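You operate a simulated robot arm through the tools that you are given. There is no shell and no other tool. Be economical: measure what you need, move in short steps, check, and stop when the job is done.

The job below is to be done with a simulated two-armed robot. You get a single attempt, and the scene is never put back.

JOB
Pick up the clear jug from the brown-topped red bench with one hand, pass it to the other hand and put it on the grey bench. Set down upright: clear jug.
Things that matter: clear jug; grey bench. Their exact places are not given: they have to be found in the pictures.

Only the result counts: the job must be done as asked and must still hold three seconds after the hand-in. Knocking over, shifting, dropping, spilling or breaking anything else fails it.

ROBOT AND FRAMES
Two 7-joint arms with two-finger parallel grippers on one trunk, on a base that drives. Base frame: it is fixed to the floor where the robot stands at the start and does not move with it; the origin is under the middle of the robot, x ahead of it, y to its left, z up; the surface under the hand at the start is at about z = 85. Lengths are in cm, angles in degrees, forces in N, time in s.
The left shoulder is at the start at [7.3, 18.2, 108.6], the right one opposite. With the tool pointing down near the work surface each hand reaches from about 30 to 76 cm from the robot's upright axis, wherever it stands, measured 20 degrees to its own side. Places, roughly: grey bench [90, -260, 80]. Payload 3.91 kg a hand.
Tool frame (each hand has its own): the origin (TCP) lies between the finger pads and is the grasp point; the fingertips stand 3 cm ahead of it; z points along the fingers, y is the line along which they close. The gripper opens to 11 cm. The fingers are 2 cm wide and 1 cm thick; the gripper's body (4.8 by 11.2 cm) begins 5.5 cm behind the TCP.
Orientation is that of the tool frame in the base frame, as a unit quaternion [w, x, y, z]. With the fingers straight down and closing along the base's y, the tool's x points along the base's -x, its y along +y and its z along -z.

CONTROLS
- The arms move only by the tool move_arm. It takes "left_increments", "right_increments" or both (then of equal length, played together; a hand with none holds still); each is a list of rows, each a list of 7 numbers: the shift along the tool's x, y, z in m, then the turn, a rotation vector about the tool's x, y, z in degrees, then the opening, from 0 (shut) to 1 (fully open). In form: [[dx, dy, dz, rx, ry, rz, gripper], ...]. A call has 1 to 20 rows; each row is the pose to reach, as a shift and turn from the pose commanded when the call began, along the tool's axes at that moment. A row lasts 0.2 s, in which the tool goes at most 5 cm and 8.6 degrees; a call with a longer step from one row to the next is refused whole, and so is a gripper value outside its range. Where a pose cannot be reached the arm comes as near as it can. A force on the tool above 40 N (or 10 N above the force at the start of the call, whichever is more), or a blocked arm, ends the call early, and 0.2 s more pass. The fingers move at their own pace (about 7.2 cm/s each) and stop on an object; they squeeze with about 24 N. The grip force told is the motor's: it shows also when the fingers shut on nothing. Time passes only in rows, and 0.2 s behind the last, so rows that repeat a pose let the fingers close. It gives the time, the measured TCP pose, the force on the tool (base axes), the opening and the grip force at its end, in the units of the frame above (readings bear some noise), with the torque about the TCP (base axes, N m) and any sound that the robot's microphone picked up.
- Cameras (640 x 400 px; columns grow to the right, rows downward): "scene" is now at [20.88, 4.15, 127.23]; the picture's right is [0.48, -0.88, 0.00], its down [-0.51, -0.28, -0.82] and it looks along [0.72, 0.39, -0.58] (base axes); focal length 214 px, centre (320, 200). "left" rides on the left gripper at [7.2, -1.7, -10.3] in its tool frame; the picture's right is [0.23, 0.97, 0.00], its down [-0.76, 0.18, -0.62] and it looks along [-0.61, 0.14, 0.78] (tool axes); focal length 222 px, centre (320, 200). "right" rides on the right gripper at [7.2, 1.7, -10.3] in its tool frame; the picture's right is [-0.23, 0.97, 0.00], its down [-0.76, -0.18, -0.62] and it looks along [-0.61, -0.14, 0.78] (tool axes); focal length 222 px, centre (320, 200).
- grab_frame(camera): a new picture of that camera. No time passes.
- lift_body(by): slides the trunk up (or, below 0, down) by that many cm; the arms and the scene camera ride with it, the base frame stays. It gives what a move gives, with no picture.
- roll_base(legs): drives the robot by 1 to 6 legs, each [ahead, left, turn to the left] in cm, cm and degrees, along the robot's own axes; the way and the turn of a leg run together, so that a leg with both is an arc; at most 150 cm and 180 degrees a leg. The arms and the cameras ride along, it lands a little off, and it stops where it bumps. It gives what a move gives.
- aim_head(pan, tilt): turns the head with the scene camera to pan (to the left, within 80 degrees either way) and tilt (down, from -29 to 69), counted from straight ahead of the robot. It gives what a move gives.
- point_at(camera, pixels): there is no depth. For up to 12 entries [column, row, z] of the newest picture of that camera ("zoom" is the newest enlarged one), the place [x, y] in the base frame at which the ray of that pixel passes the height z, good to about 0.2 cm. No time passes.
- enlarge(camera, box): a new picture of the part [left, top, right, bottom] of that camera's present view, enlarged. No time passes.
- close_job(): hands the job in; it is judged then, once.

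Keep the steps short. Do not move on a guess: measure, check each grasp and each placing, and mend mistakes. In all there are 80 turns and 70 pictures (those below and enlarged ones count). Leave the grippers open and the arms clear of the work at the hand-in unless told otherwise, and finish with a single line.

The tools are called after "Emit:" by a JSON object that holds its "fn" and its "kwargs". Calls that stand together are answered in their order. move_arm: Moves the arms, as the interface text tells. Its arguments: {"type":"object","properties":{"left_increments":{"type":"array","items":{"type":"array","items":{"type":"number"}}},"right_increments":{"type":"array","items":{"type":"array","items":{"type":"number"}}}},"required":[]} The other tools are called the same way: lift_body (by) slides the trunk up or down; roll_base (legs) drives the base; aim_head (pan, tilt) turns the head that bears the scene camera; grab_frame (camera) takes a picture; point_at (camera, pixels) gives the place at which the rays of pixels pass given heights; enlarge (camera, box) takes an enlarged picture of a part of a camera's view; close_job () hands the job in.

At the start:

```text
time_s: 0.0
left_eef_pos: [34.09, 26.63, 116.71]
left_tool_rot: [0.0, 0.0, 1.0, 0.0]
left_contact_force: [0.0, 0.3, -0.8]
left_moment: [-0.01, 0.02, 0.03]
left_opening: 10.97
left_grasp_force: 0.2
right_eef_pos: [36.29, -4.15, 107.65]
right_tool_rot: [0.0, 0.001, 1.0, 0.001]
right_contact_force: [0.4, -0.1, 0.1]
right_moment: [0.0, 0.03, 0.0]
right_opening: 11.02
right_grasp_force: 0.1
trunk travel left (down, up): [-35.0, 16.4]
robot x, y, heading: [-0.16, -0.09, -0.0]
head pan, tilt: [28.8, 35.2]
```

scene: 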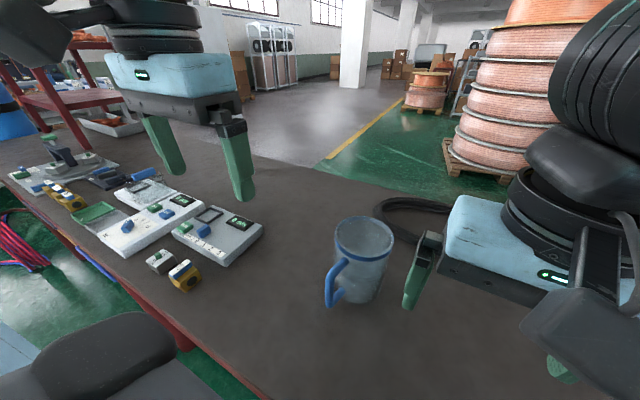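
right: 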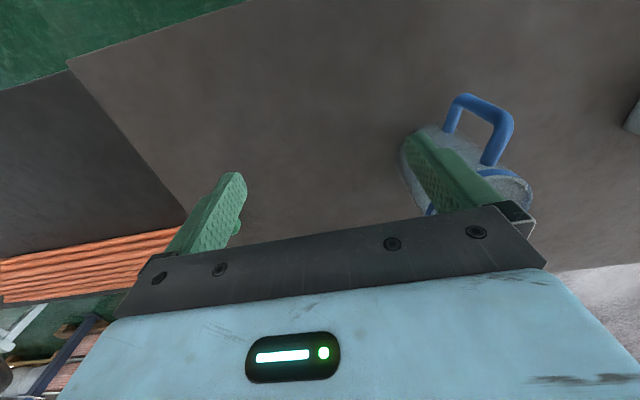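
left: 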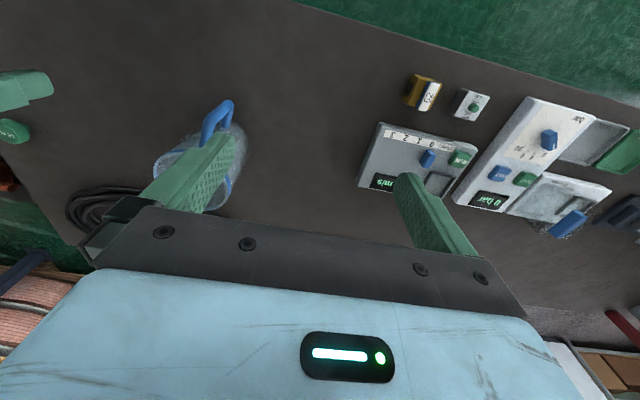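

I see the jug at about (362,260) in the scene view, with its handle towards me and to the left. I'll take an enlarged look and measure it.

Emit:
{"fn": "enlarge", "kwargs": {"camera": "scene", "box": [290, 190, 450, 330]}}

Emit:
{"fn": "point_at", "kwargs": {"camera": "scene", "pixels": [[345, 295, 85], [372, 302, 85], [387, 290, 85], [327, 308, 85], [334, 240, 98], [394, 240, 98], [364, 217, 98], [364, 258, 98], [270, 399, 85], [388, 200, 85]]}}

```text
2.86 times, centred on (370, 260) of scene
```

zoom: 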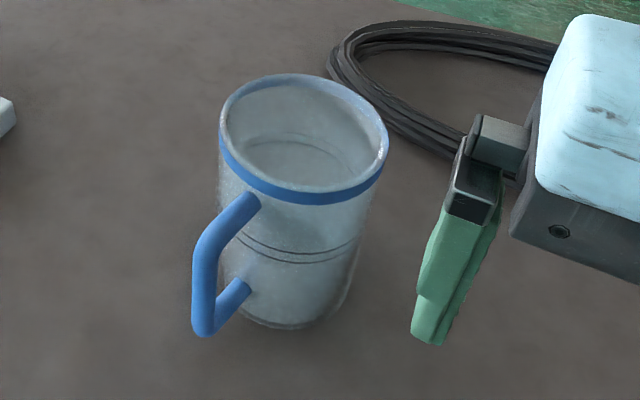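

```text
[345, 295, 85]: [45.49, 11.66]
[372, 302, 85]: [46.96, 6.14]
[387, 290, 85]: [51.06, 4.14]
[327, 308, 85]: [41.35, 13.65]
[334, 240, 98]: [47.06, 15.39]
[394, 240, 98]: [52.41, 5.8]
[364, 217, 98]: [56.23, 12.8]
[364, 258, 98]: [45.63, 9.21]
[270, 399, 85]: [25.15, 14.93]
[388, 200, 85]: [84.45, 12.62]
```

The jug looks to be 10–11 cm across and holds a faint line that may be liquid, so I'll keep it upright. To get its height and width I'll compare rim points in this zoom with the left hand's view.

Emit:
{"fn": "point_at", "kwargs": {"camera": "zoom", "pixels": [[219, 140, 98], [388, 145, 98], [300, 73, 98], [300, 205, 98], [219, 140, 101], [388, 145, 101], [300, 73, 101], [300, 205, 101], [285, 328, 85], [202, 336, 87], [232, 300, 85], [350, 295, 85]]}}

Emit:
{"fn": "enlarge", "kwargs": {"camera": "left", "box": [110, 80, 290, 230]}}

Emit:
{"fn": "enlarge", "kwargs": {"camera": "right", "box": [380, 80, 560, 230]}}

```text
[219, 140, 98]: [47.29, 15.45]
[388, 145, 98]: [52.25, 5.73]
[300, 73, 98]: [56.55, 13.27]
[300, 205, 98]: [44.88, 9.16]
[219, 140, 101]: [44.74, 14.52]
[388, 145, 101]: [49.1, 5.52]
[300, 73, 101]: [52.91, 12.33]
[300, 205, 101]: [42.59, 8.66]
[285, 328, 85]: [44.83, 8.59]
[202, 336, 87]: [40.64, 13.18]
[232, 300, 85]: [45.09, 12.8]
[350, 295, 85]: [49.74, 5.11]
```

```text
2.67 times, centred on (200, 155) of left
```

zoom: 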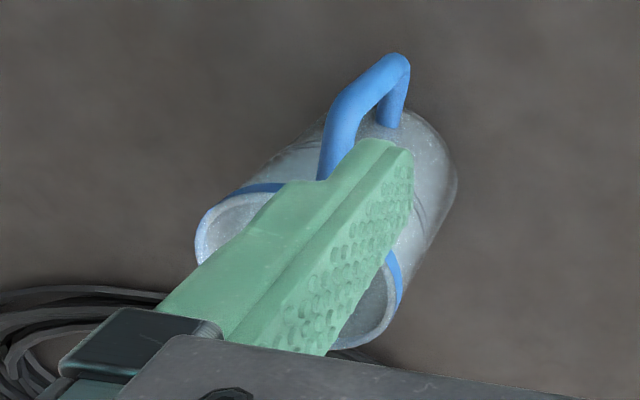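

```text
2.67 times, centred on (470, 155) of right
```

zoom: 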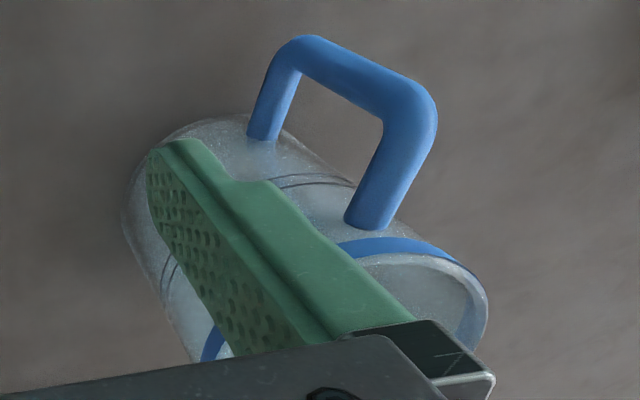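

The base is about 9 cm wide, and the rim is about 10 cm wide at z≈100. I'll move the right hand to y≈10.5, 6 cm higher, so its camera sees the jug between the fingers. The left hand moves aside by +8 cm in y.

Emit:
{"fn": "move_arm", "kwargs": {"right_increments": [[0.01, 0.0, -0.04, 0, 0, 0, 1], [0.02, 0.045, -0.06, 0, 0, 0, 1], [0.02, 0.09, -0.06, 0, 0, 0, 1], [0.02, 0.12, -0.06, 0, 0, 0, 1], [0.02, 0.147, -0.06, 0, 0, 0, 1], [0.02, 0.147, -0.06, 0, 0, 0, 1]], "left_increments": [[0, 0.04, 0, 0, 0, 0, 1], [0, 0.08, 0, 0, 0, 0, 1], [0, 0.08, 0, 0, 0, 0, 1], [0, 0.08, 0, 0, 0, 0, 1], [0, 0.08, 0, 0, 0, 0, 1], [0, 0.08, 0, 0, 0, 0, 1]]}}

Emit:
{"fn": "grab_frame", "kwargs": {"camera": "right"}}

```text
refused: row 2 steps farther than a row can; nothing moved
```

```text
63 pictures are left
```

right: 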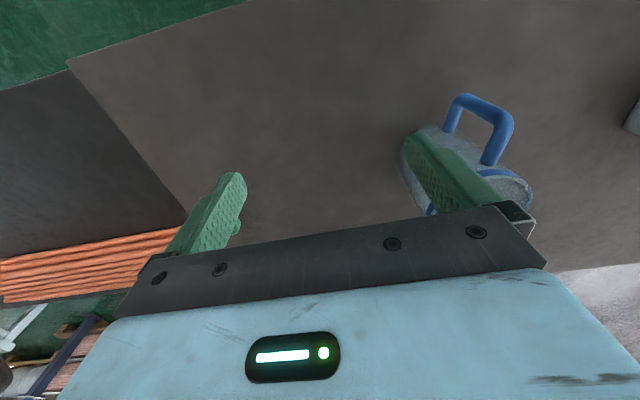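

A row was too long. The hand camera looks upside down, with "ahead" at the bottom, so I'll keep x a little further ahead and use smaller steps.

Emit:
{"fn": "move_arm", "kwargs": {"right_increments": [[-0.01, 0.0, -0.04, 0, 0, 0, 1], [-0.02, 0.03, -0.06, 0, 0, 0, 1], [-0.03, 0.07, -0.07, 0, 0, 0, 1], [-0.04, 0.11, -0.07, 0, 0, 0, 1], [-0.04, 0.147, -0.07, 0, 0, 0, 1], [-0.04, 0.147, -0.07, 0, 0, 0, 1]], "left_increments": [[0, 0.04, 0, 0, 0, 0, 1], [0, 0.08, 0, 0, 0, 0, 1], [0, 0.08, 0, 0, 0, 0, 1], [0, 0.08, 0, 0, 0, 0, 1], [0, 0.08, 0, 0, 0, 0, 1], [0, 0.08, 0, 0, 0, 0, 1]]}}

Emit:
{"fn": "grab_frame", "kwargs": {"camera": "right"}}

Emit:
{"fn": "grab_frame", "kwargs": {"camera": "scene"}}

Emit:
{"fn": "grab_frame", "kwargs": {"camera": "left"}}

```text
time_s: 1.4
left_eef_pos: [34.07, 34.55, 116.67]
left_tool_rot: [0.0, 0.0, 1.0, 0.0]
left_contact_force: [-0.8, -0.3, -0.5]
left_moment: [0.04, 0.01, -0.01]
left_opening: 10.99
left_grasp_force: 0.0
right_eef_pos: [40.43, 10.53, 114.76]
right_tool_rot: [0.0, 0.0, 1.0, 0.001]
right_contact_force: [0.0, 0.4, -0.5]
right_moment: [0.03, -0.02, 0.03]
right_opening: 11.01
right_grasp_force: 0.1
trunk travel left (down, up): [-35.0, 16.4]
robot x, y, heading: [-0.2, 0.08, -0.2]
head pan, tilt: [28.8, 35.2]
```

```text
62 pictures are left
```

right: 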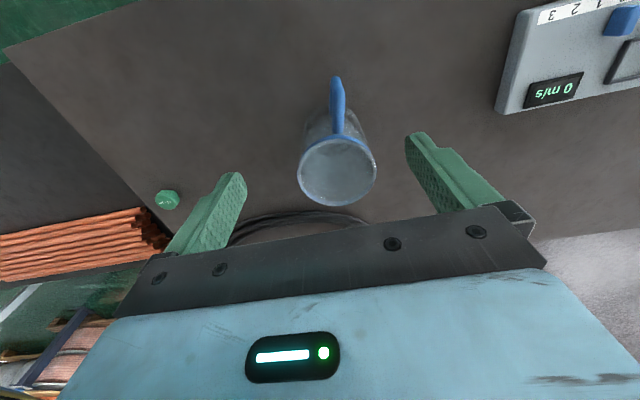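

```text
61 pictures are left
```

scene: 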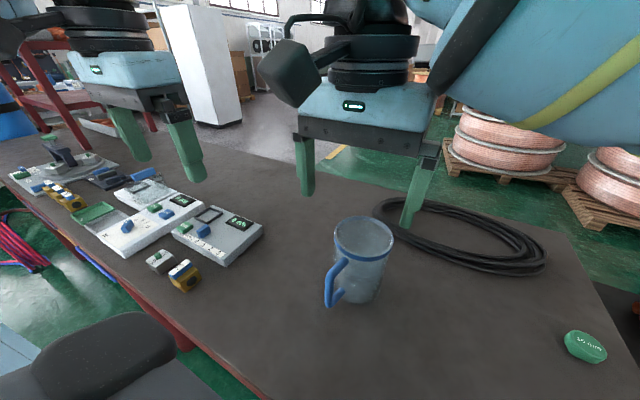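

```text
60 pictures are left
```

left: 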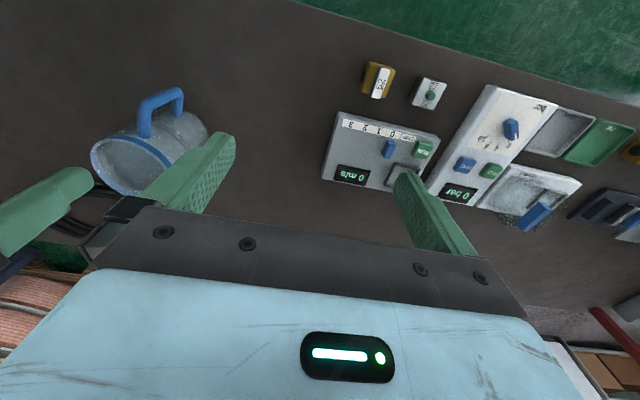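

Both hand cameras now see the rim. I'll enlarge the right view to measure the rim and handle.

Emit:
{"fn": "enlarge", "kwargs": {"camera": "right", "box": [257, 65, 417, 215]}}

Emit:
{"fn": "point_at", "kwargs": {"camera": "left", "pixels": [[91, 156, 98], [91, 156, 100], [91, 156, 102]]}}

```text
2.67 times, centred on (337, 140) of right
```

zoom: 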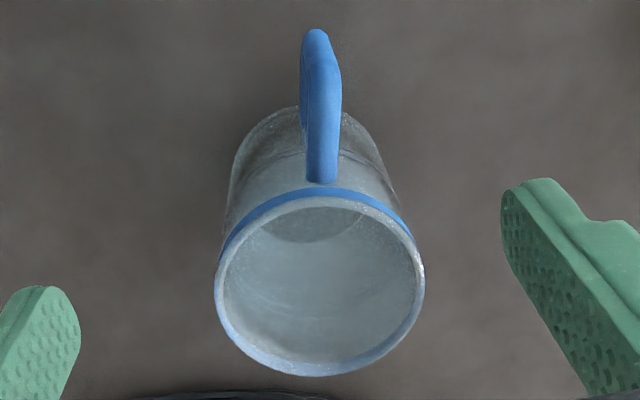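

```text
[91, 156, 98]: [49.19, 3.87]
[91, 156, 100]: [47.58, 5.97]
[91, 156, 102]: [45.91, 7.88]
```

Emit:
{"fn": "point_at", "kwargs": {"camera": "zoom", "pixels": [[214, 285, 98], [425, 280, 98], [322, 196, 98], [318, 377, 98], [214, 285, 100], [425, 280, 100], [322, 196, 100], [318, 377, 100], [295, 107, 85], [228, 190, 85], [390, 180, 85], [316, 32, 95]]}}

Emit:
{"fn": "enlarge", "kwargs": {"camera": "scene", "box": [290, 190, 450, 330]}}

```text
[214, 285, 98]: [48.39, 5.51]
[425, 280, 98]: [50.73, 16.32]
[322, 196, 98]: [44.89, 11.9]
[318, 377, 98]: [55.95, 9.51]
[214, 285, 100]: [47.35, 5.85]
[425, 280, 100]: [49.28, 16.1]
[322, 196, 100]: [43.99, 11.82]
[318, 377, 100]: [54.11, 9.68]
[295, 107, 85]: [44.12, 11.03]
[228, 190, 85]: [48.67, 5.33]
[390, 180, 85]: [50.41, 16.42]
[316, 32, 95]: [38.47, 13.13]
```

```text
2.86 times, centred on (370, 260) of scene
```

zoom: 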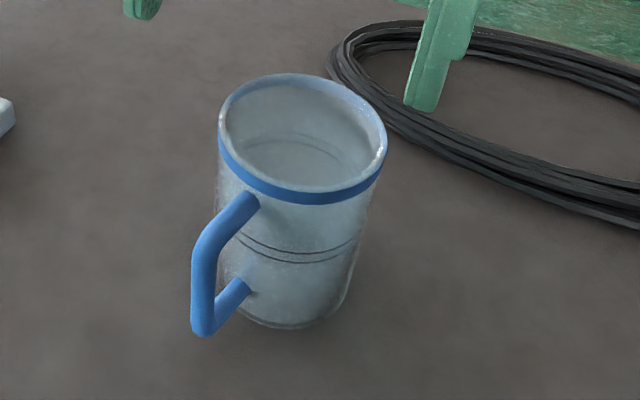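

By triangulation the rim centre is about (49.5, 10.8) at z≈98.6. The rim is about 10.8 cm across, too wide to span safely, so one hand has to take the handle and the other pinches the rim wall. Next I'll locate the handle bar precisely, at zoom (207,242) for the upper elbow and (203,322) for the lower one.

Emit:
{"fn": "point_at", "kwargs": {"camera": "zoom", "pixels": [[208, 242, 93], [208, 242, 95], [208, 242, 97], [202, 285, 90], [202, 285, 92], [202, 285, 94], [203, 324, 86], [203, 324, 88], [203, 324, 90], [250, 202, 95], [250, 202, 97], [246, 287, 88]]}}

Emit:
{"fn": "enlarge", "kwargs": {"camera": "left", "box": [70, 70, 240, 210]}}

```text
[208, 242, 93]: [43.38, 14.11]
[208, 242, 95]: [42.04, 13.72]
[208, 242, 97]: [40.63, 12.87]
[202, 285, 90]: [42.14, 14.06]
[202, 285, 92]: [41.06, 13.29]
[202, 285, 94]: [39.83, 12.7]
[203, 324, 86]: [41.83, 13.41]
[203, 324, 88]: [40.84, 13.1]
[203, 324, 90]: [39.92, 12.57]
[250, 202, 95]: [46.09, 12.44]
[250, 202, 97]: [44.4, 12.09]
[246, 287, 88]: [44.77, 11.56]
```

```text
2.86 times, centred on (155, 140) of left
```

zoom: 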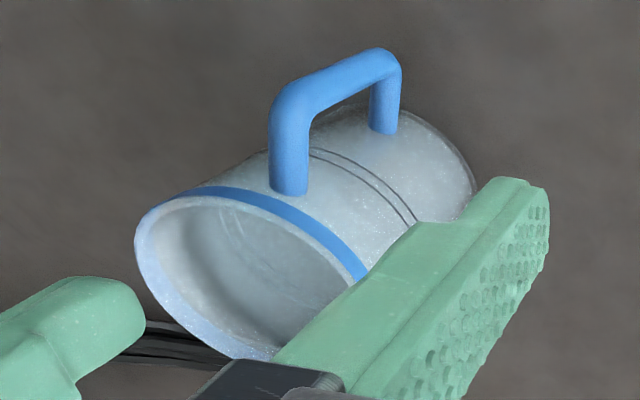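

Emit:
{"fn": "point_at", "kwargs": {"camera": "zoom", "pixels": [[290, 95, 93], [290, 95, 95], [290, 95, 97], [338, 80, 90], [338, 80, 92], [338, 80, 94], [386, 66, 86], [386, 66, 88], [386, 66, 90], [288, 190, 95], [288, 190, 97], [384, 130, 88]]}}

```text
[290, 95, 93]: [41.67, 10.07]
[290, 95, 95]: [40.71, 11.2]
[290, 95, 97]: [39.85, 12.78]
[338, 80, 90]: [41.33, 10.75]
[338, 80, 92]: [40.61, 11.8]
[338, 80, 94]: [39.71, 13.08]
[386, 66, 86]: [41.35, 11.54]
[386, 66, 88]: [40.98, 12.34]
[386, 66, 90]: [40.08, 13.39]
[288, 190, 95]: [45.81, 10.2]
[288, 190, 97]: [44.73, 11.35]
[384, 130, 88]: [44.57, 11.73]
```

The jug is empty. The handle is a square loop: outer bar at about (40.2, 12.9) from z≈89 to 97, with its top arm at z≈97, pointing at azimuth ~167°.

1. The left hand grips the handle from above at about (40.9, 12.7), yawed 12.7°.
2. It lifts the jug.
3. The right hand pinches the rim wall on the far-right side, at azimuth −45°.

First I'll clear the right hand to about (56,−8), yawed for that pinch, and bring the left hand above the handle.

Emit:
{"fn": "move_arm", "kwargs": {"right_increments": [[-0.02, -0.035, -0.01, 0, 0, -7.5, 1], [-0.045, -0.07, -0.02, 0, 0, -15, 1], [-0.07, -0.105, -0.03, 0, 0, -22.5, 1], [-0.1, -0.14, -0.03, 0, 0, -30, 1], [-0.13, -0.17, -0.03, 0, 0, -37.5, 1], [-0.15, -0.19, -0.03, 0, 0, -45, 1], [-0.15, -0.19, -0.03, 0, 0, -45, 1], [-0.15, -0.19, -0.03, 0, 0, -45, 1], [-0.15, -0.19, -0.03, 0, 0, -45, 1], [-0.15, -0.19, -0.03, 0, 0, -45, 1]], "left_increments": [[0, 0, 0, 0, 0, 0, 1], [0, 0, 0, 0, 0, 0, 1], [0, 0, 0, 0, 0, 0, 1], [-0.01, -0.03, 0, 0, 0, 3, 1], [-0.02, -0.07, 0.0, 0, 0, 6, 1], [-0.03, -0.11, 0.01, 0, 0, 9, 1], [-0.045, -0.15, 0.02, 0, 0, 12.7, 1], [-0.058, -0.185, 0.035, 0, 0, 12.7, 1], [-0.068, -0.218, 0.047, 0, 0, 12.7, 1], [-0.068, -0.218, 0.047, 0, 0, 12.7, 1]]}}

Emit:
{"fn": "grab_frame", "kwargs": {"camera": "left"}}

Emit:
{"fn": "grab_frame", "kwargs": {"camera": "scene"}}

```text
time_s: 3.6
left_eef_pos: [40.7, 12.74, 112.09]
left_tool_rot: [0.002, 0.11, 0.994, -0.001]
left_contact_force: [0.2, 0.4, -0.5]
left_moment: [0.01, -0.03, -0.02]
left_opening: 11.01
left_grasp_force: 0.1
right_eef_pos: [55.14, -8.45, 117.8]
right_tool_rot: [0.001, -0.382, 0.924, 0.001]
right_contact_force: [0.0, 0.5, 0.6]
right_moment: [-0.01, -0.03, 0.02]
right_opening: 10.98
right_grasp_force: 0.1
trunk travel left (down, up): [-35.0, 16.4]
robot x, y, heading: [-0.4, -0.18, 0.0]
head pan, tilt: [28.8, 35.2]
```

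```text
56 pictures are left
```

left: 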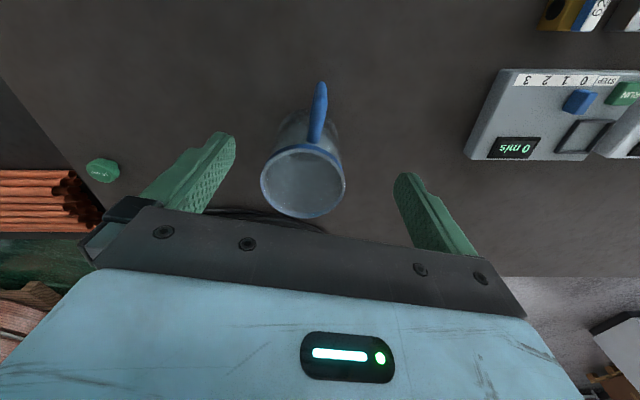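

```text
55 pictures are left
```

scene: 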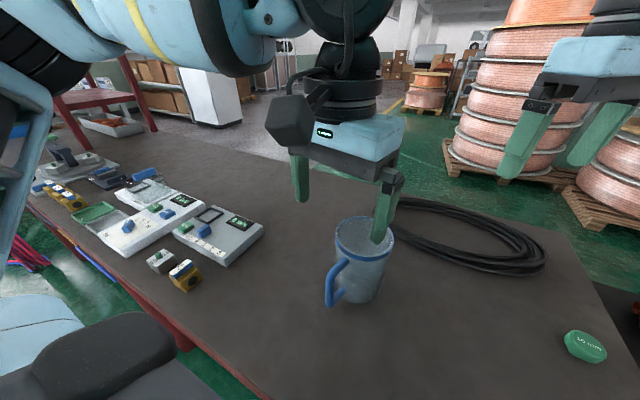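

The left hand is over the handle. I'll enlarge its view to refine the handle's line.

Emit:
{"fn": "enlarge", "kwargs": {"camera": "left", "box": [240, 70, 400, 225]}}

```text
2.58 times, centred on (320, 148) of left
```

zoom: 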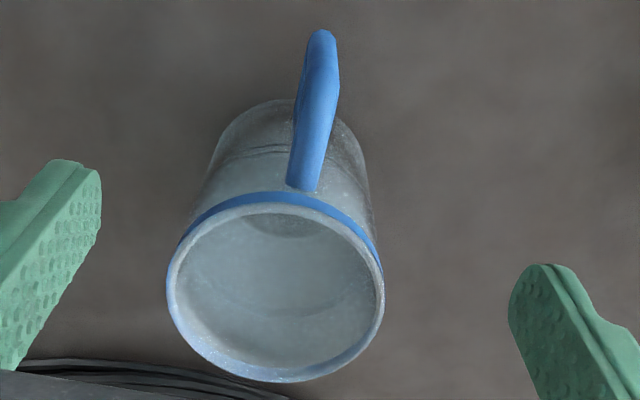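

Emit:
{"fn": "point_at", "kwargs": {"camera": "zoom", "pixels": [[304, 180, 97], [319, 90, 97], [305, 85, 97], [338, 85, 97], [321, 35, 89], [167, 290, 98.6], [384, 290, 98.6], [280, 207, 98.6], [275, 382, 98.6]]}}

```text
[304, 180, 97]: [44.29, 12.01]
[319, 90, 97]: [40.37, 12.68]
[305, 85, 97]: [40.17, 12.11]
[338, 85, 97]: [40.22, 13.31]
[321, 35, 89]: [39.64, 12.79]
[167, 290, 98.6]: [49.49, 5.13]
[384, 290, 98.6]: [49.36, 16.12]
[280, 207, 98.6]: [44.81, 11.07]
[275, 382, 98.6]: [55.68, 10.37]
```

The handle bar is 1.2 cm thick with its elbow at (40.4,12.7), so it lies centred between the fingers. I'll descend to TCP z≈95.

Emit:
{"fn": "move_arm", "kwargs": {"left_increments": [[-0.001, 0, 0.04, 0, 0, 0, 1], [-0.002, 0, 0.08, 0, 0, 0, 1], [-0.003, 0, 0.12, 0, 0, 0, 1], [-0.003, 0, 0.15, 0, 0, 0, 1], [-0.003, 0, 0.17, 0, 0, 0, 1], [-0.003, 0, 0.17, 0, 0, 0, 1]]}}

Emit:
{"fn": "grab_frame", "kwargs": {"camera": "left"}}

Emit:
{"fn": "grab_frame", "kwargs": {"camera": "scene"}}

```text
time_s: 5.0
left_eef_pos: [41.1, 12.86, 95.05]
left_tool_rot: [0.0, 0.11, 0.994, 0.001]
left_contact_force: [0.2, 0.1, 1.0]
left_moment: [0.02, 0.01, -0.03]
left_opening: 11.01
left_grasp_force: 0.1
right_eef_pos: [55.26, -8.42, 117.83]
right_tool_rot: [0.001, -0.382, 0.924, 0.001]
right_contact_force: [-0.2, 0.3, 1.2]
right_moment: [0.0, -0.01, 0.0]
right_opening: 11.0
right_grasp_force: 0.0
trunk travel left (down, up): [-35.0, 16.4]
robot x, y, heading: [0.01, 0.14, -0.1]
head pan, tilt: [28.8, 35.2]
```

```text
53 pictures are left
```

left: 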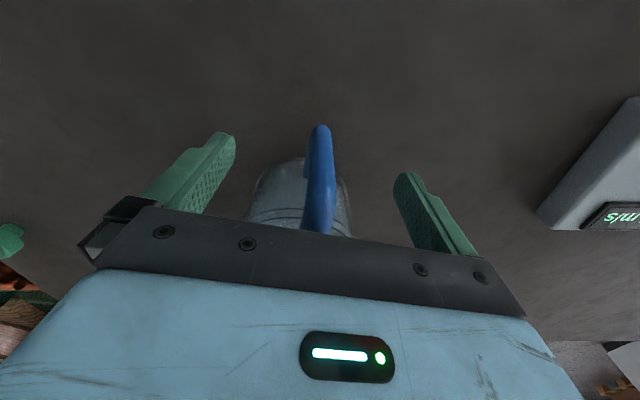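

```text
52 pictures are left
```

scene: 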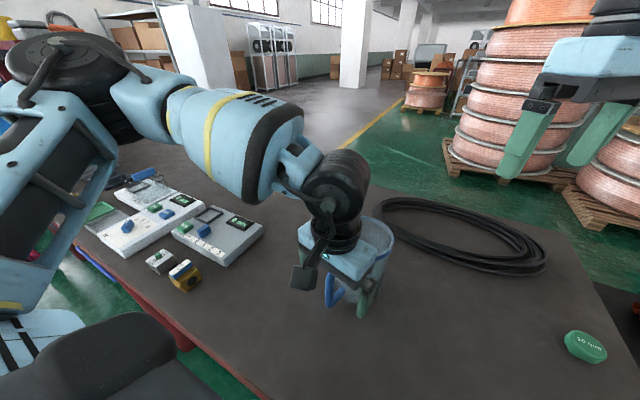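

The handle, at about column 320, is centred between the fingertips at columns 236 and 393. Now I'll close the left hand.

Emit:
{"fn": "move_arm", "kwargs": {"left_increments": [[0, 0, 0, 0, 0, 0, 0.5], [0, 0, 0, 0, 0, 0, 0.2], [0, 0, 0, 0, 0, 0, 0], [0, 0, 0, 0, 0, 0, 0], [0, 0, 0, 0, 0, 0, 0], [0, 0, 0, 0, 0, 0, 0]]}}

Emit:
{"fn": "grab_frame", "kwargs": {"camera": "left"}}

```text
time_s: 6.4
left_eef_pos: [41.04, 12.82, 95.04]
left_tool_rot: [0.0, 0.11, 0.994, 0.0]
left_contact_force: [0.8, -1.5, 1.0]
left_moment: [0.04, -0.06, -0.11]
left_opening: 1.51
left_grasp_force: 24.2
right_eef_pos: [55.31, -8.44, 117.74]
right_tool_rot: [0.0, -0.383, 0.924, 0.0]
right_contact_force: [-0.1, 0.4, 0.7]
right_moment: [0.0, 0.01, 0.0]
right_opening: 11.02
right_grasp_force: 0.0
trunk travel left (down, up): [-35.0, 16.4]
robot x, y, heading: [-0.26, -0.18, 0.1]
head pan, tilt: [28.8, 35.2]
```

```text
51 pictures are left
```

left: 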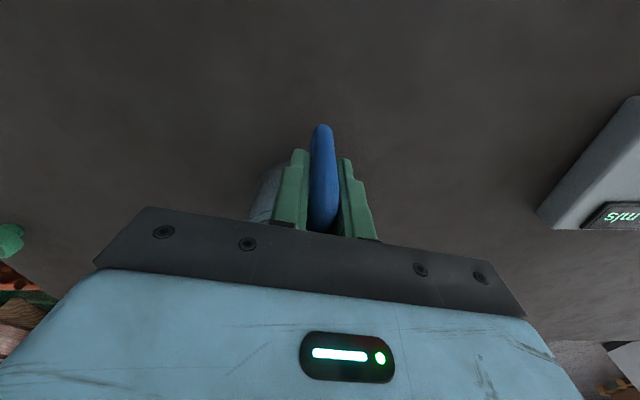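

Gripped at 1.5 cm opening with 24 N. I'll make a slow test lift of 3 cm and read the force and moment.

Emit:
{"fn": "move_arm", "kwargs": {"left_increments": [[0, 0, -0.005, 0, 0, 0, 0], [0, 0, -0.01, 0, 0, 0, 0], [0, 0, -0.02, 0, 0, 0, 0], [0, 0, -0.03, 0, 0, 0, 0], [0, 0, -0.03, 0, 0, 0, 0], [0, 0, -0.03, 0, 0, 0, 0]]}}

Emit:
{"fn": "enlarge", "kwargs": {"camera": "scene", "box": [250, 180, 450, 340]}}

```text
time_s: 7.8
left_eef_pos: [41.14, 12.76, 98.01]
left_tool_rot: [0.0, 0.111, 0.994, -0.001]
left_contact_force: [-0.2, -0.1, -1.8]
left_moment: [0.03, 0.18, 0.0]
left_opening: 1.5
left_grasp_force: 23.9
right_eef_pos: [55.31, -8.5, 117.9]
right_tool_rot: [0.001, -0.382, 0.924, 0.0]
right_contact_force: [0.5, -0.4, 0.2]
right_moment: [0.01, 0.01, 0.03]
right_opening: 11.02
right_grasp_force: 0.1
trunk travel left (down, up): [-35.0, 16.4]
robot x, y, heading: [-0.2, -0.14, -0.0]
head pan, tilt: [28.8, 35.2]
```

```text
2.50 times, centred on (350, 260) of scene
```

zoom: 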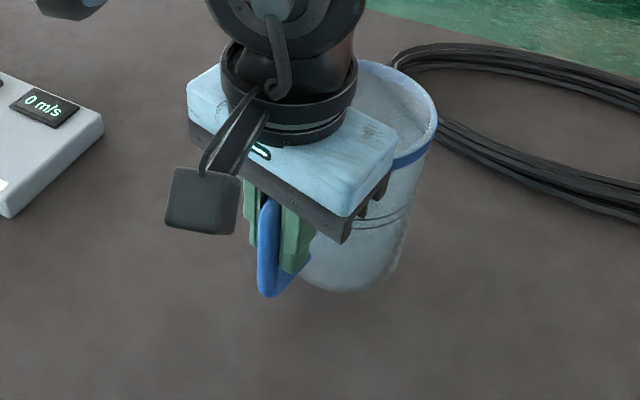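

The lift reads about 2 N, so the jug weighs about 0.2 kg and hangs level without slipping. I'll lift 4 cm more and bring the right hand over the far-right rim point (53.3, 7.1), staying high with a half-open gripper.

Emit:
{"fn": "move_arm", "kwargs": {"left_increments": [[0, 0, -0.01, 0, 0, 0, 0], [0, 0, -0.02, 0, 0, 0, 0], [0, 0, -0.03, 0, 0, 0, 0], [0, 0, -0.04, 0, 0, 0, 0], [0, 0, -0.04, 0, 0, 0, 0], [0, 0, -0.04, 0, 0, 0, 0]], "right_increments": [[-0.02, 0.02, 0, 0, 0, 0, 0.7], [-0.04, 0.045, 0, 0, 0, 0, 0.7], [-0.06, 0.07, 0, 0, 0, 0, 0.7], [-0.08, 0.1, 0, 0, 0, 0, 0.7], [-0.096, 0.124, 0, 0, 0, 0, 0.7], [-0.096, 0.124, 0, 0, 0, 0, 0.7]]}}

Emit:
{"fn": "grab_frame", "kwargs": {"camera": "right"}}

Emit:
{"fn": "grab_frame", "kwargs": {"camera": "scene"}}

```text
time_s: 9.4
left_eef_pos: [41.13, 12.79, 101.95]
left_tool_rot: [0.0, 0.111, 0.994, 0.0]
left_contact_force: [0.3, -0.2, -3.6]
left_moment: [0.06, 0.23, 0.0]
left_opening: 1.5
left_grasp_force: 24.0
right_eef_pos: [55.17, 4.0, 118.2]
right_tool_rot: [0.003, -0.355, 0.935, 0.013]
right_contact_force: [0.1, -0.7, -0.2]
right_moment: [-0.01, -0.02, -0.03]
right_opening: 7.71
right_grasp_force: 0.0
trunk travel left (down, up): [-35.0, 16.4]
robot x, y, heading: [-0.13, -0.22, 0.1]
head pan, tilt: [28.8, 35.2]
stopped in row 6 (right hand): the arm was blocked; the commanded pose is now the measured one
```

```text
49 pictures are left
```

right: 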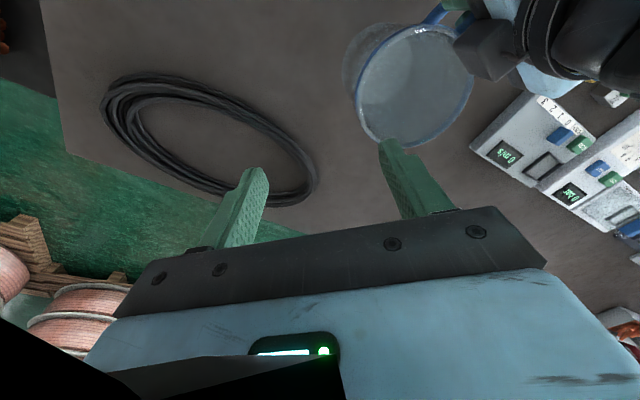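

```text
48 pictures are left
```

scene: 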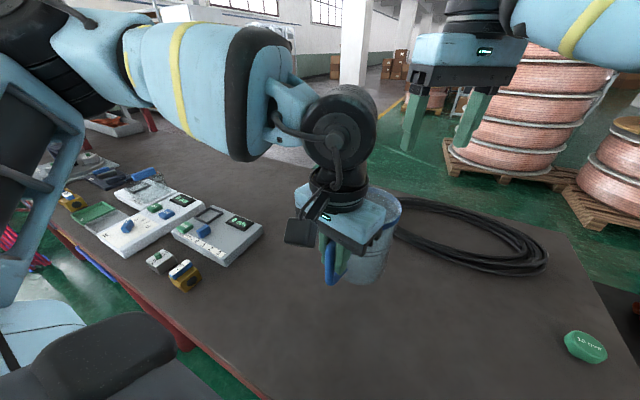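

The right arm was blocked short of the target, probably at a joint limit from the 45° yaw; the jug is still held. I'll back the right hand off to y≈−14 and ease its yaw to 25°. The left hand will carry the jug to the middle at about (50,−1) and turn it −25°, so both arms sit more comfortably.

Emit:
{"fn": "move_arm", "kwargs": {"right_increments": [[0.03, -0.025, 0, 0.2, 0.2, 3, 0.7], [0.06, -0.05, 0, 0.4, 0.4, 7, 0.7], [0.09, -0.075, 0, 0.7, 0.7, 11, 0.7], [0.12, -0.1, 0, 1.1, 1.0, 15, 0.7], [0.142, -0.115, 0, 1.1, 1.0, 17, 0.7], [0.142, -0.115, 0, 1.1, 1.0, 17, 0.7], [0.142, -0.115, 0, 1.1, 1.0, 17, 0.7], [0.142, -0.115, 0, 1.1, 1.0, 17, 0.7], [0.142, -0.115, 0, 1.1, 1.0, 17, 0.7], [0.142, -0.115, 0, 1.1, 1.0, 17, 0.7]], "left_increments": [[0, 0, 0, 0, 0, 0, 0], [0, 0, 0, 0, 0, 0, 0], [-0.003, -0.007, 0, 0, 0, 2, 0], [-0.008, -0.018, 0, 0, 0, 6, 0], [-0.014, -0.032, 0, 0, 0, 10, 0], [-0.021, -0.047, 0, 0, 0, 15, 0], [-0.028, -0.062, 0, 0, 0, 19, 0], [-0.034, -0.075, 0, 0, 0, 23, 0], [-0.038, -0.083, 0, 0, 0, 25, 0], [-0.038, -0.083, 0, 0, 0, 25, 0]]}}

Emit:
{"fn": "aim_head", "kwargs": {"pan": 5, "tilt": 35}}

Emit:
{"fn": "grab_frame", "kwargs": {"camera": "scene"}}

```text
time_s: 11.6
left_eef_pos: [43.85, 11.55, 102.5]
left_tool_rot: [0.0, 0.324, 0.946, 0.0]
left_contact_force: [0.2, 0.1, -3.5]
left_moment: [0.14, 0.2, 0.02]
left_opening: 1.51
left_grasp_force: 24.4
left hand out of reach, approached as far as the arm can: row 5, 6, 7, 8, 9, 10
right_eef_pos: [52.29, -13.89, 117.67]
right_tool_rot: [-0.005, -0.214, 0.977, 0.001]
right_contact_force: [-0.6, -0.1, 0.1]
right_moment: [0.0, -0.03, 0.03]
right_opening: 7.7
right_grasp_force: 0.0
trunk travel left (down, up): [-35.0, 16.4]
robot x, y, heading: [0.2, -0.42, -0.2]
head pan, tilt: [28.8, 35.2]
```

```text
time_s: 12.5
left_eef_pos: [43.92, 11.6, 102.45]
left_tool_rot: [-0.001, 0.323, 0.946, -0.001]
left_contact_force: [0.0, -0.3, -2.6]
left_moment: [0.13, 0.2, -0.01]
left_opening: 1.51
left_grasp_force: 24.5
right_eef_pos: [52.3, -13.83, 117.73]
right_tool_rot: [-0.004, -0.214, 0.977, 0.001]
right_contact_force: [-0.1, -0.2, 0.1]
right_moment: [-0.03, -0.01, 0.01]
right_opening: 7.7
right_grasp_force: 0.0
trunk travel left (down, up): [-35.0, 16.4]
robot x, y, heading: [0.0, -0.24, 0.1]
head pan, tilt: [5.0, 35.0]
```

```text
47 pictures are left
```

scene: 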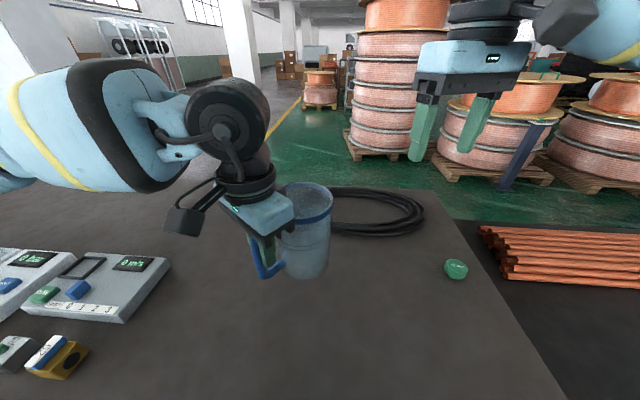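

The left hand turned the jug but could not carry it all the way. The jug centre should now be about (50.9, 6.5) with the rim at z≈106.1. That works: at 25° yaw the right hand needs to be over about (53.1, 1.8). I'll bring it there high.

Emit:
{"fn": "move_arm", "kwargs": {"right_increments": [[-0.02, 0.035, 0, 0, 0, 0, 0.7], [-0.04, 0.07, 0, 0, 0, 0, 0.7], [-0.057, 0.105, 0, 0, 0, 0, 0.7], [-0.073, 0.138, 0, 0, 0, 0, 0.7], [-0.073, 0.138, 0, 0, 0, 0, 0.7]]}}

Emit:
{"fn": "grab_frame", "kwargs": {"camera": "right"}}

Emit:
{"fn": "grab_frame", "kwargs": {"camera": "scene"}}

```text
time_s: 13.7
left_eef_pos: [43.74, 11.34, 102.57]
left_tool_rot: [0.0, 0.323, 0.946, -0.001]
left_contact_force: [-0.3, -0.3, -3.4]
left_moment: [0.16, 0.18, -0.01]
left_opening: 1.53
left_grasp_force: 23.8
right_eef_pos: [53.1, 1.77, 117.66]
right_tool_rot: [-0.005, -0.214, 0.977, 0.001]
right_contact_force: [1.5, -0.4, -0.2]
right_moment: [0.02, 0.0, -0.02]
right_opening: 7.66
right_grasp_force: 0.1
trunk travel left (down, up): [-35.0, 16.4]
robot x, y, heading: [0.11, -0.08, 0.1]
head pan, tilt: [5.0, 35.0]
```

```text
46 pictures are left
```

right: 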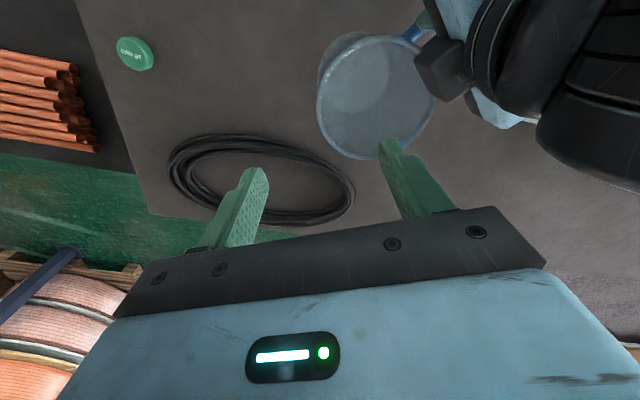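

```text
45 pictures are left
```

scene: 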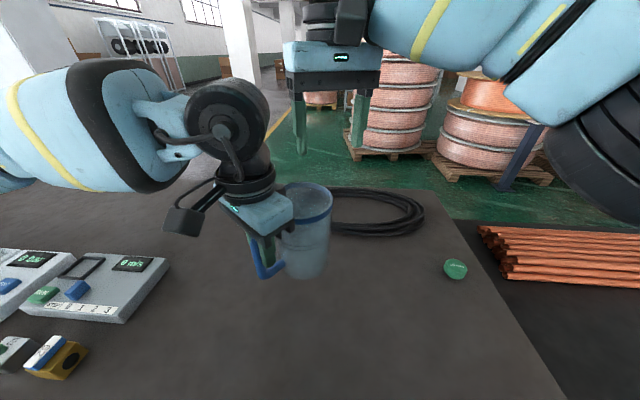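

Reached. I'll measure the rim from the right camera and from the scene.

Emit:
{"fn": "point_at", "kwargs": {"camera": "right", "pixels": [[317, 100, 106], [434, 95, 106], [380, 35, 106], [368, 158, 106], [317, 100, 107], [434, 95, 107], [380, 35, 107], [368, 158, 107]]}}

Emit:
{"fn": "enlarge", "kwargs": {"camera": "scene", "box": [220, 160, 360, 290]}}

```text
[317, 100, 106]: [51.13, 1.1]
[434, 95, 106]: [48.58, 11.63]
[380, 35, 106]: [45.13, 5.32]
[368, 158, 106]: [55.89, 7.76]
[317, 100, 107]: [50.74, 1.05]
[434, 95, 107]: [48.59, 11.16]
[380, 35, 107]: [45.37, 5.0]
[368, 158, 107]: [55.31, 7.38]
```

```text
3.08 times, centred on (290, 225) of scene
```

zoom: 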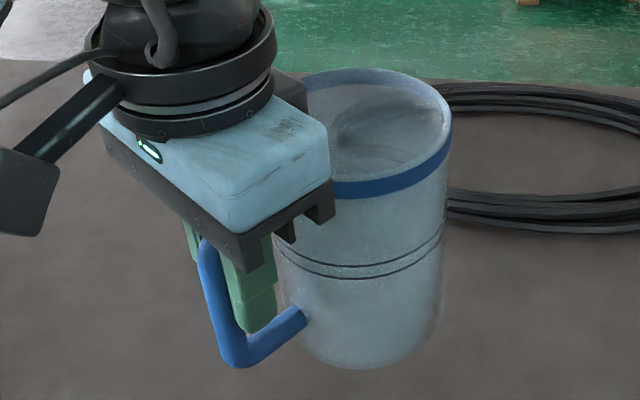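

The rim centre is at (50.2, 6.45), so the wall point at azimuth −65° is (52.4, 1.75). I'll shift −0.7 cm in x and go down until the tips are just above the rim, then check.

Emit:
{"fn": "move_arm", "kwargs": {"right_increments": [[0.0063, 0.003, 0.02, 0, 0, 0, 0.7], [0.0063, 0.003, 0.04, 0, 0, 0, 0.7], [0.0063, 0.003, 0.06, 0, 0, 0, 0.7], [0.0063, 0.003, 0.078, 0, 0, 0, 0.7], [0.0063, 0.003, 0.078, 0, 0, 0, 0.7]]}}

Emit:
{"fn": "grab_frame", "kwargs": {"camera": "right"}}

Emit:
{"fn": "enlarge", "kwargs": {"camera": "scene", "box": [210, 130, 390, 290]}}

```text
time_s: 14.9
left_eef_pos: [43.84, 11.45, 102.6]
left_tool_rot: [-0.001, 0.324, 0.946, 0.0]
left_contact_force: [-0.1, -0.5, -1.8]
left_moment: [0.15, 0.2, -0.02]
left_opening: 1.47
left_grasp_force: 24.3
right_eef_pos: [52.29, 1.93, 109.86]
right_tool_rot: [-0.005, -0.214, 0.977, 0.001]
right_contact_force: [0.3, 0.1, -0.5]
right_moment: [0.03, -0.02, 0.0]
right_opening: 7.69
right_grasp_force: 0.1
trunk travel left (down, up): [-35.0, 16.4]
robot x, y, heading: [0.2, 0.0, -0.2]
head pan, tilt: [5.0, 35.0]
```

```text
43 pictures are left
```

right: 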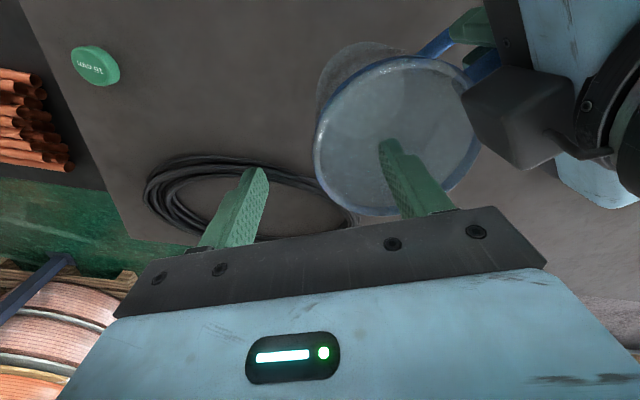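

```text
2.50 times, centred on (300, 210) of scene
```

zoom: 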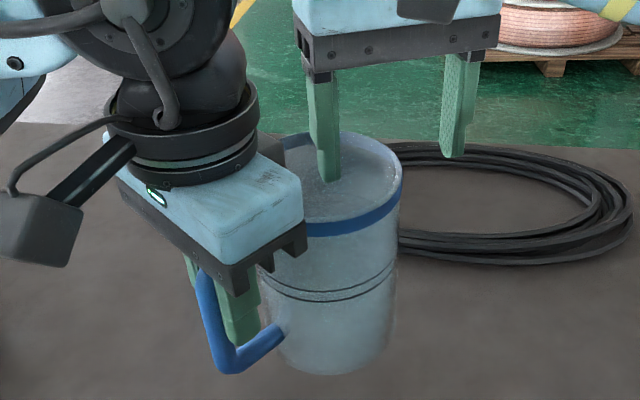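

The inner finger is inside the rim, the outer one is outside, and the left gripper is clear by about 3 cm. I'll go down 5.2 cm slowly.

Emit:
{"fn": "move_arm", "kwargs": {"right_increments": [[0, 0, 0.015, 0, 0, 0, 0.7], [0, 0, 0.03, 0, 0, 0, 0.7], [0, 0, 0.042, 0, 0, 0, 0.7], [0, 0, 0.052, 0, 0, 0, 0.7], [0, 0, 0.052, 0, 0, 0, 0.7]]}}

Emit:
{"fn": "enlarge", "kwargs": {"camera": "scene", "box": [210, 130, 390, 290]}}

Emit:
{"fn": "grab_frame", "kwargs": {"camera": "right"}}

```text
time_s: 16.1
left_eef_pos: [43.87, 11.47, 102.69]
left_tool_rot: [0.0, 0.323, 0.946, 0.001]
left_contact_force: [0.2, 0.1, -3.0]
left_moment: [0.14, 0.19, 0.02]
left_opening: 1.48
left_grasp_force: 23.9
right_eef_pos: [52.31, 1.75, 104.69]
right_tool_rot: [-0.005, -0.214, 0.977, 0.001]
right_contact_force: [-1.3, -0.7, 0.1]
right_moment: [0.0, 0.0, 0.01]
right_opening: 7.71
right_grasp_force: 0.1
trunk travel left (down, up): [-35.0, 16.4]
robot x, y, heading: [0.11, 0.25, 0.0]
head pan, tilt: [5.0, 35.0]
```

```text
2.50 times, centred on (300, 210) of scene
```

zoom: 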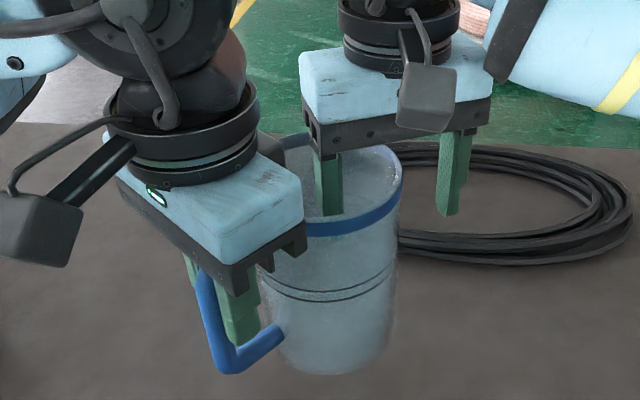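

```text
40 pictures are left
```

right: 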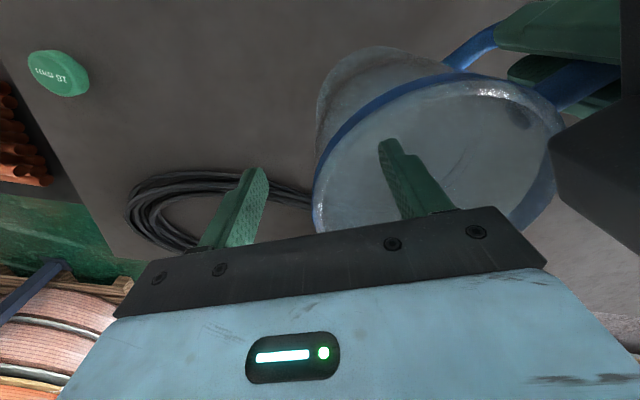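

The wall lies midway between the right fingers. I'll close the right hand while the left holds.

Emit:
{"fn": "move_arm", "kwargs": {"right_increments": [[0, 0, 0, 0, 0, 0, 0.5], [0, 0, 0, 0, 0, 0, 0.3], [0, 0, 0, 0, 0, 0, 0.1], [0, 0, 0, 0, 0, 0, 0], [0, 0, 0, 0, 0, 0, 0], [0, 0, 0, 0, 0, 0, 0]]}}

Emit:
{"fn": "enlarge", "kwargs": {"camera": "scene", "box": [210, 130, 390, 290]}}

```text
time_s: 17.5
left_eef_pos: [43.86, 11.55, 102.58]
left_tool_rot: [0.0, 0.324, 0.946, -0.001]
left_contact_force: [2.3, -6.7, -2.8]
left_moment: [0.56, 0.49, 0.03]
left_opening: 1.49
left_grasp_force: 24.3
right_eef_pos: [52.27, 1.72, 104.72]
right_tool_rot: [-0.004, -0.214, 0.977, 0.001]
right_contact_force: [-2.0, 6.2, 0.3]
right_moment: [-0.3, -0.29, -0.39]
right_opening: 0.67
right_grasp_force: 23.6
trunk travel left (down, up): [-35.0, 16.4]
robot x, y, heading: [-0.03, 0.17, -0.5]
head pan, tilt: [5.0, 35.0]
```

```text
2.50 times, centred on (300, 210) of scene
```

zoom: 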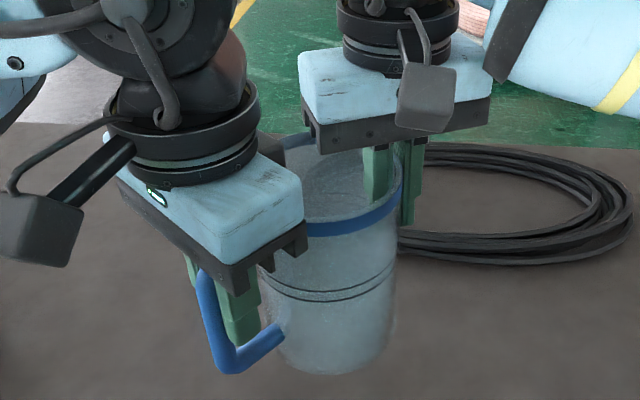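

The right hand holds the wall at 0.67 cm with 23.6 N. Now I'll open the left hand without moving it, then check that the right hand carries the jug alone.

Emit:
{"fn": "move_arm", "kwargs": {"left_increments": [[0, 0, 0, 0, 0, 0, 0.15], [0, 0, 0, 0, 0, 0, 0.4], [0, 0, 0, 0, 0, 0, 0.6], [0, 0, 0, 0, 0, 0, 0.6], [0, 0, 0, 0, 0, 0, 0.6]]}}

Emit:
{"fn": "enlarge", "kwargs": {"camera": "scene", "box": [210, 130, 390, 290]}}

Emit:
{"fn": "grab_frame", "kwargs": {"camera": "left"}}

```text
time_s: 18.7
left_eef_pos: [43.77, 11.44, 102.47]
left_tool_rot: [0.0, 0.323, 0.946, 0.0]
left_contact_force: [-0.5, 0.8, -0.9]
left_moment: [0.03, 0.01, 0.02]
left_opening: 6.62
left_grasp_force: 0.0
right_eef_pos: [52.33, 1.88, 104.64]
right_tool_rot: [-0.005, -0.213, 0.977, 0.0]
right_contact_force: [-0.1, -0.5, 0.4]
right_moment: [-0.16, -0.11, -0.02]
right_opening: 0.57
right_grasp_force: 23.8
trunk travel left (down, up): [-35.0, 16.4]
robot x, y, heading: [0.08, 0.35, -0.0]
head pan, tilt: [5.0, 35.0]
```

```text
2.50 times, centred on (300, 210) of scene
```

zoom: 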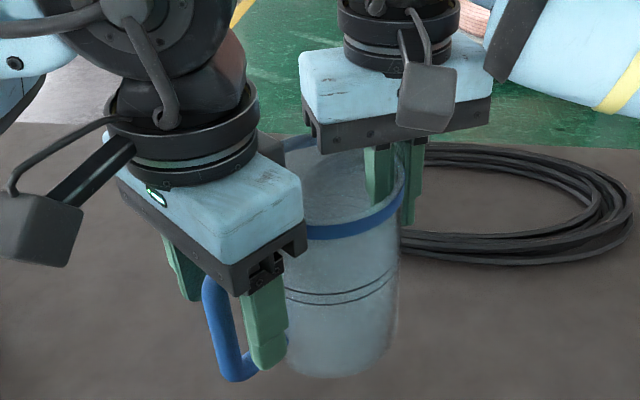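

```text
37 pictures are left
```

left: 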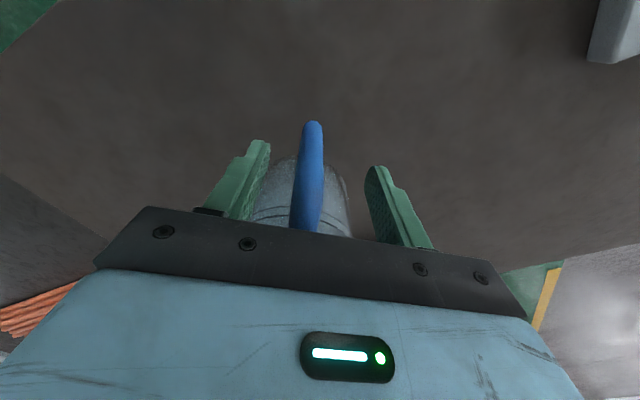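

The right hand holds the jug alone with only a slight shift, and the left fingers are clear of the handle. I'll test a small straight-up move of the left hand.

Emit:
{"fn": "move_arm", "kwargs": {"left_increments": [[0, 0, -0.008, 0, 0, 0, 0.6], [0, 0, -0.015, 0, 0, 0, 0.6]]}}

```text
time_s: 19.3
left_eef_pos: [43.83, 11.61, 104.17]
left_tool_rot: [0.001, 0.323, 0.946, -0.001]
left_contact_force: [0.2, 0.8, -0.3]
left_moment: [-0.01, 0.0, 0.01]
left_opening: 6.6
left_grasp_force: 0.1
right_eef_pos: [52.34, 1.89, 104.62]
right_tool_rot: [-0.004, -0.214, 0.977, 0.002]
right_contact_force: [0.0, 0.9, -0.6]
right_moment: [-0.18, -0.09, 0.02]
right_opening: 0.6
right_grasp_force: 23.8
trunk travel left (down, up): [-35.0, 16.4]
robot x, y, heading: [0.1, 0.01, -0.2]
head pan, tilt: [5.0, 35.0]
```

It moves straight up. I'll continue up 9 cm, then out to the left and back.

Emit:
{"fn": "move_arm", "kwargs": {"left_increments": [[0, 0, -0.03, 0, 0, 0, 0.6], [0, 0, -0.06, 0, 0, 0, 0.6], [0, 0, -0.09, 0, 0, 0, 0.6], [0.03, 0.015, -0.09, 0, 0, 0, 0.6], [0.07, 0.03, -0.09, 0, 0, 0, 0.8], [0.11, 0.05, -0.09, 0, 0, 0, 1], [0.15, 0.07, -0.09, 0, 0, 0, 1], [0.15, 0.07, -0.09, 0, 0, 0, 1]]}}

Emit:
{"fn": "grab_frame", "kwargs": {"camera": "scene"}}

Emit:
{"fn": "grab_frame", "kwargs": {"camera": "right"}}

```text
time_s: 21.1
left_eef_pos: [36.26, 26.27, 113.0]
left_tool_rot: [-0.001, 0.323, 0.946, 0.0]
left_contact_force: [0.7, -0.5, -0.2]
left_moment: [0.03, 0.0, 0.02]
left_opening: 11.0
left_grasp_force: 0.0
left hand out of reach, approached as far as the arm can: row 1, 2, 3
right_eef_pos: [52.44, 1.72, 104.53]
right_tool_rot: [-0.005, -0.215, 0.977, 0.0]
right_contact_force: [-0.2, -0.7, 0.9]
right_moment: [-0.15, -0.08, -0.02]
right_opening: 0.56
right_grasp_force: 23.6
trunk travel left (down, up): [-35.0, 16.4]
robot x, y, heading: [0.17, 0.01, 0.3]
head pan, tilt: [5.0, 35.0]
```

```text
36 pictures are left
```

scene: 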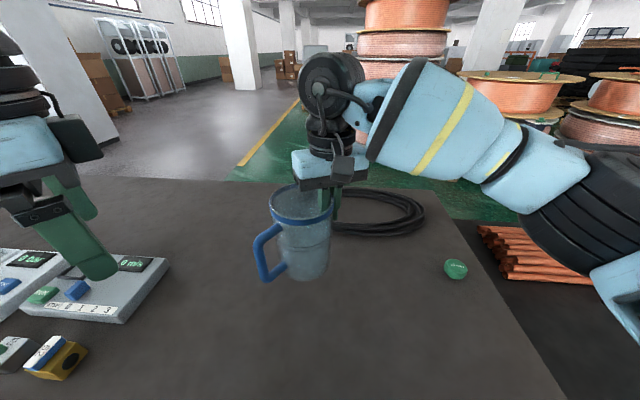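

```text
35 pictures are left
```

right: 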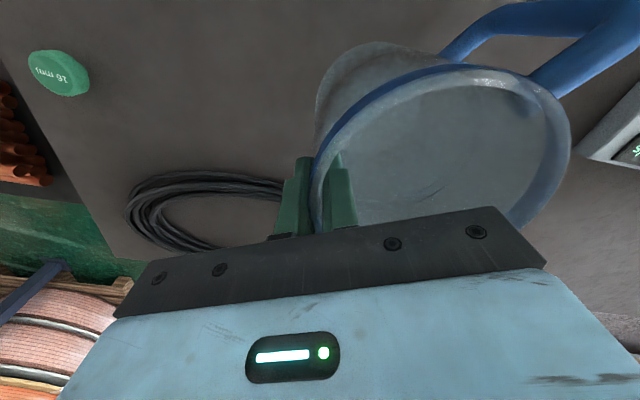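

The handover is done and the jug hangs upright in the right hand. I'll look right, towards the grey bench.

Emit:
{"fn": "aim_head", "kwargs": {"pan": -70, "tilt": 15}}

Emit:
{"fn": "grab_frame", "kwargs": {"camera": "scene"}}

Emit:
{"fn": "aim_head", "kwargs": {"pan": -75, "tilt": 45}}

Emit:
{"fn": "grab_frame", "kwargs": {"camera": "scene"}}

```text
time_s: 22.6
left_eef_pos: [36.34, 26.52, 113.09]
left_tool_rot: [0.0, 0.323, 0.946, -0.001]
left_contact_force: [-0.5, -0.2, 0.1]
left_moment: [0.01, -0.05, 0.01]
left_opening: 11.02
left_grasp_force: 0.0
right_eef_pos: [52.33, 1.82, 104.63]
right_tool_rot: [-0.005, -0.213, 0.977, 0.001]
right_contact_force: [-0.4, 0.4, -0.3]
right_moment: [-0.15, -0.1, 0.04]
right_opening: 0.59
right_grasp_force: 23.8
trunk travel left (down, up): [-35.0, 16.4]
robot x, y, heading: [0.12, -0.05, -0.1]
head pan, tilt: [-70.0, 15.0]
```

```text
34 pictures are left
```

scene: 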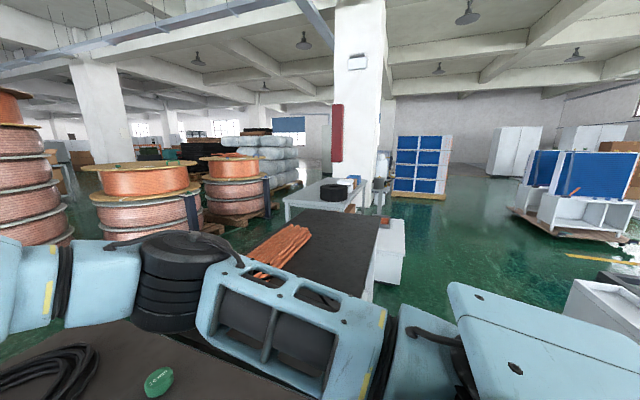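

```text
time_s: 23.5
left_eef_pos: [36.38, 26.25, 113.04]
left_tool_rot: [0.0, 0.323, 0.946, 0.0]
left_contact_force: [0.5, 0.2, 0.3]
left_moment: [-0.01, -0.04, 0.03]
left_opening: 11.0
left_grasp_force: 0.0
right_eef_pos: [52.39, 1.77, 104.76]
right_tool_rot: [-0.005, -0.214, 0.977, 0.0]
right_contact_force: [0.1, 0.3, 0.5]
right_moment: [-0.15, -0.09, -0.01]
right_opening: 0.56
right_grasp_force: 24.2
trunk travel left (down, up): [-35.0, 16.4]
robot x, y, heading: [-0.42, -0.22, 0.1]
head pan, tilt: [-75.0, 45.0]
```

```text
33 pictures are left
```

scene: 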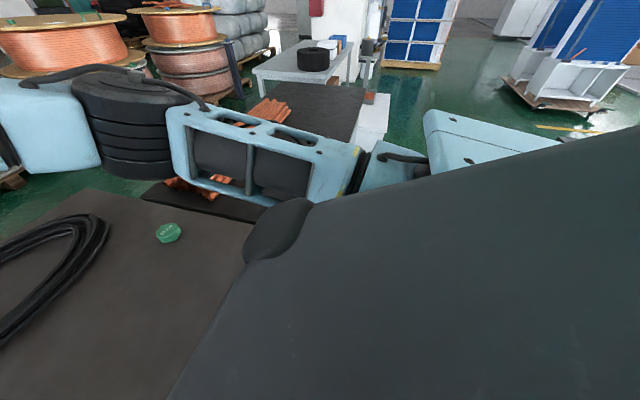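

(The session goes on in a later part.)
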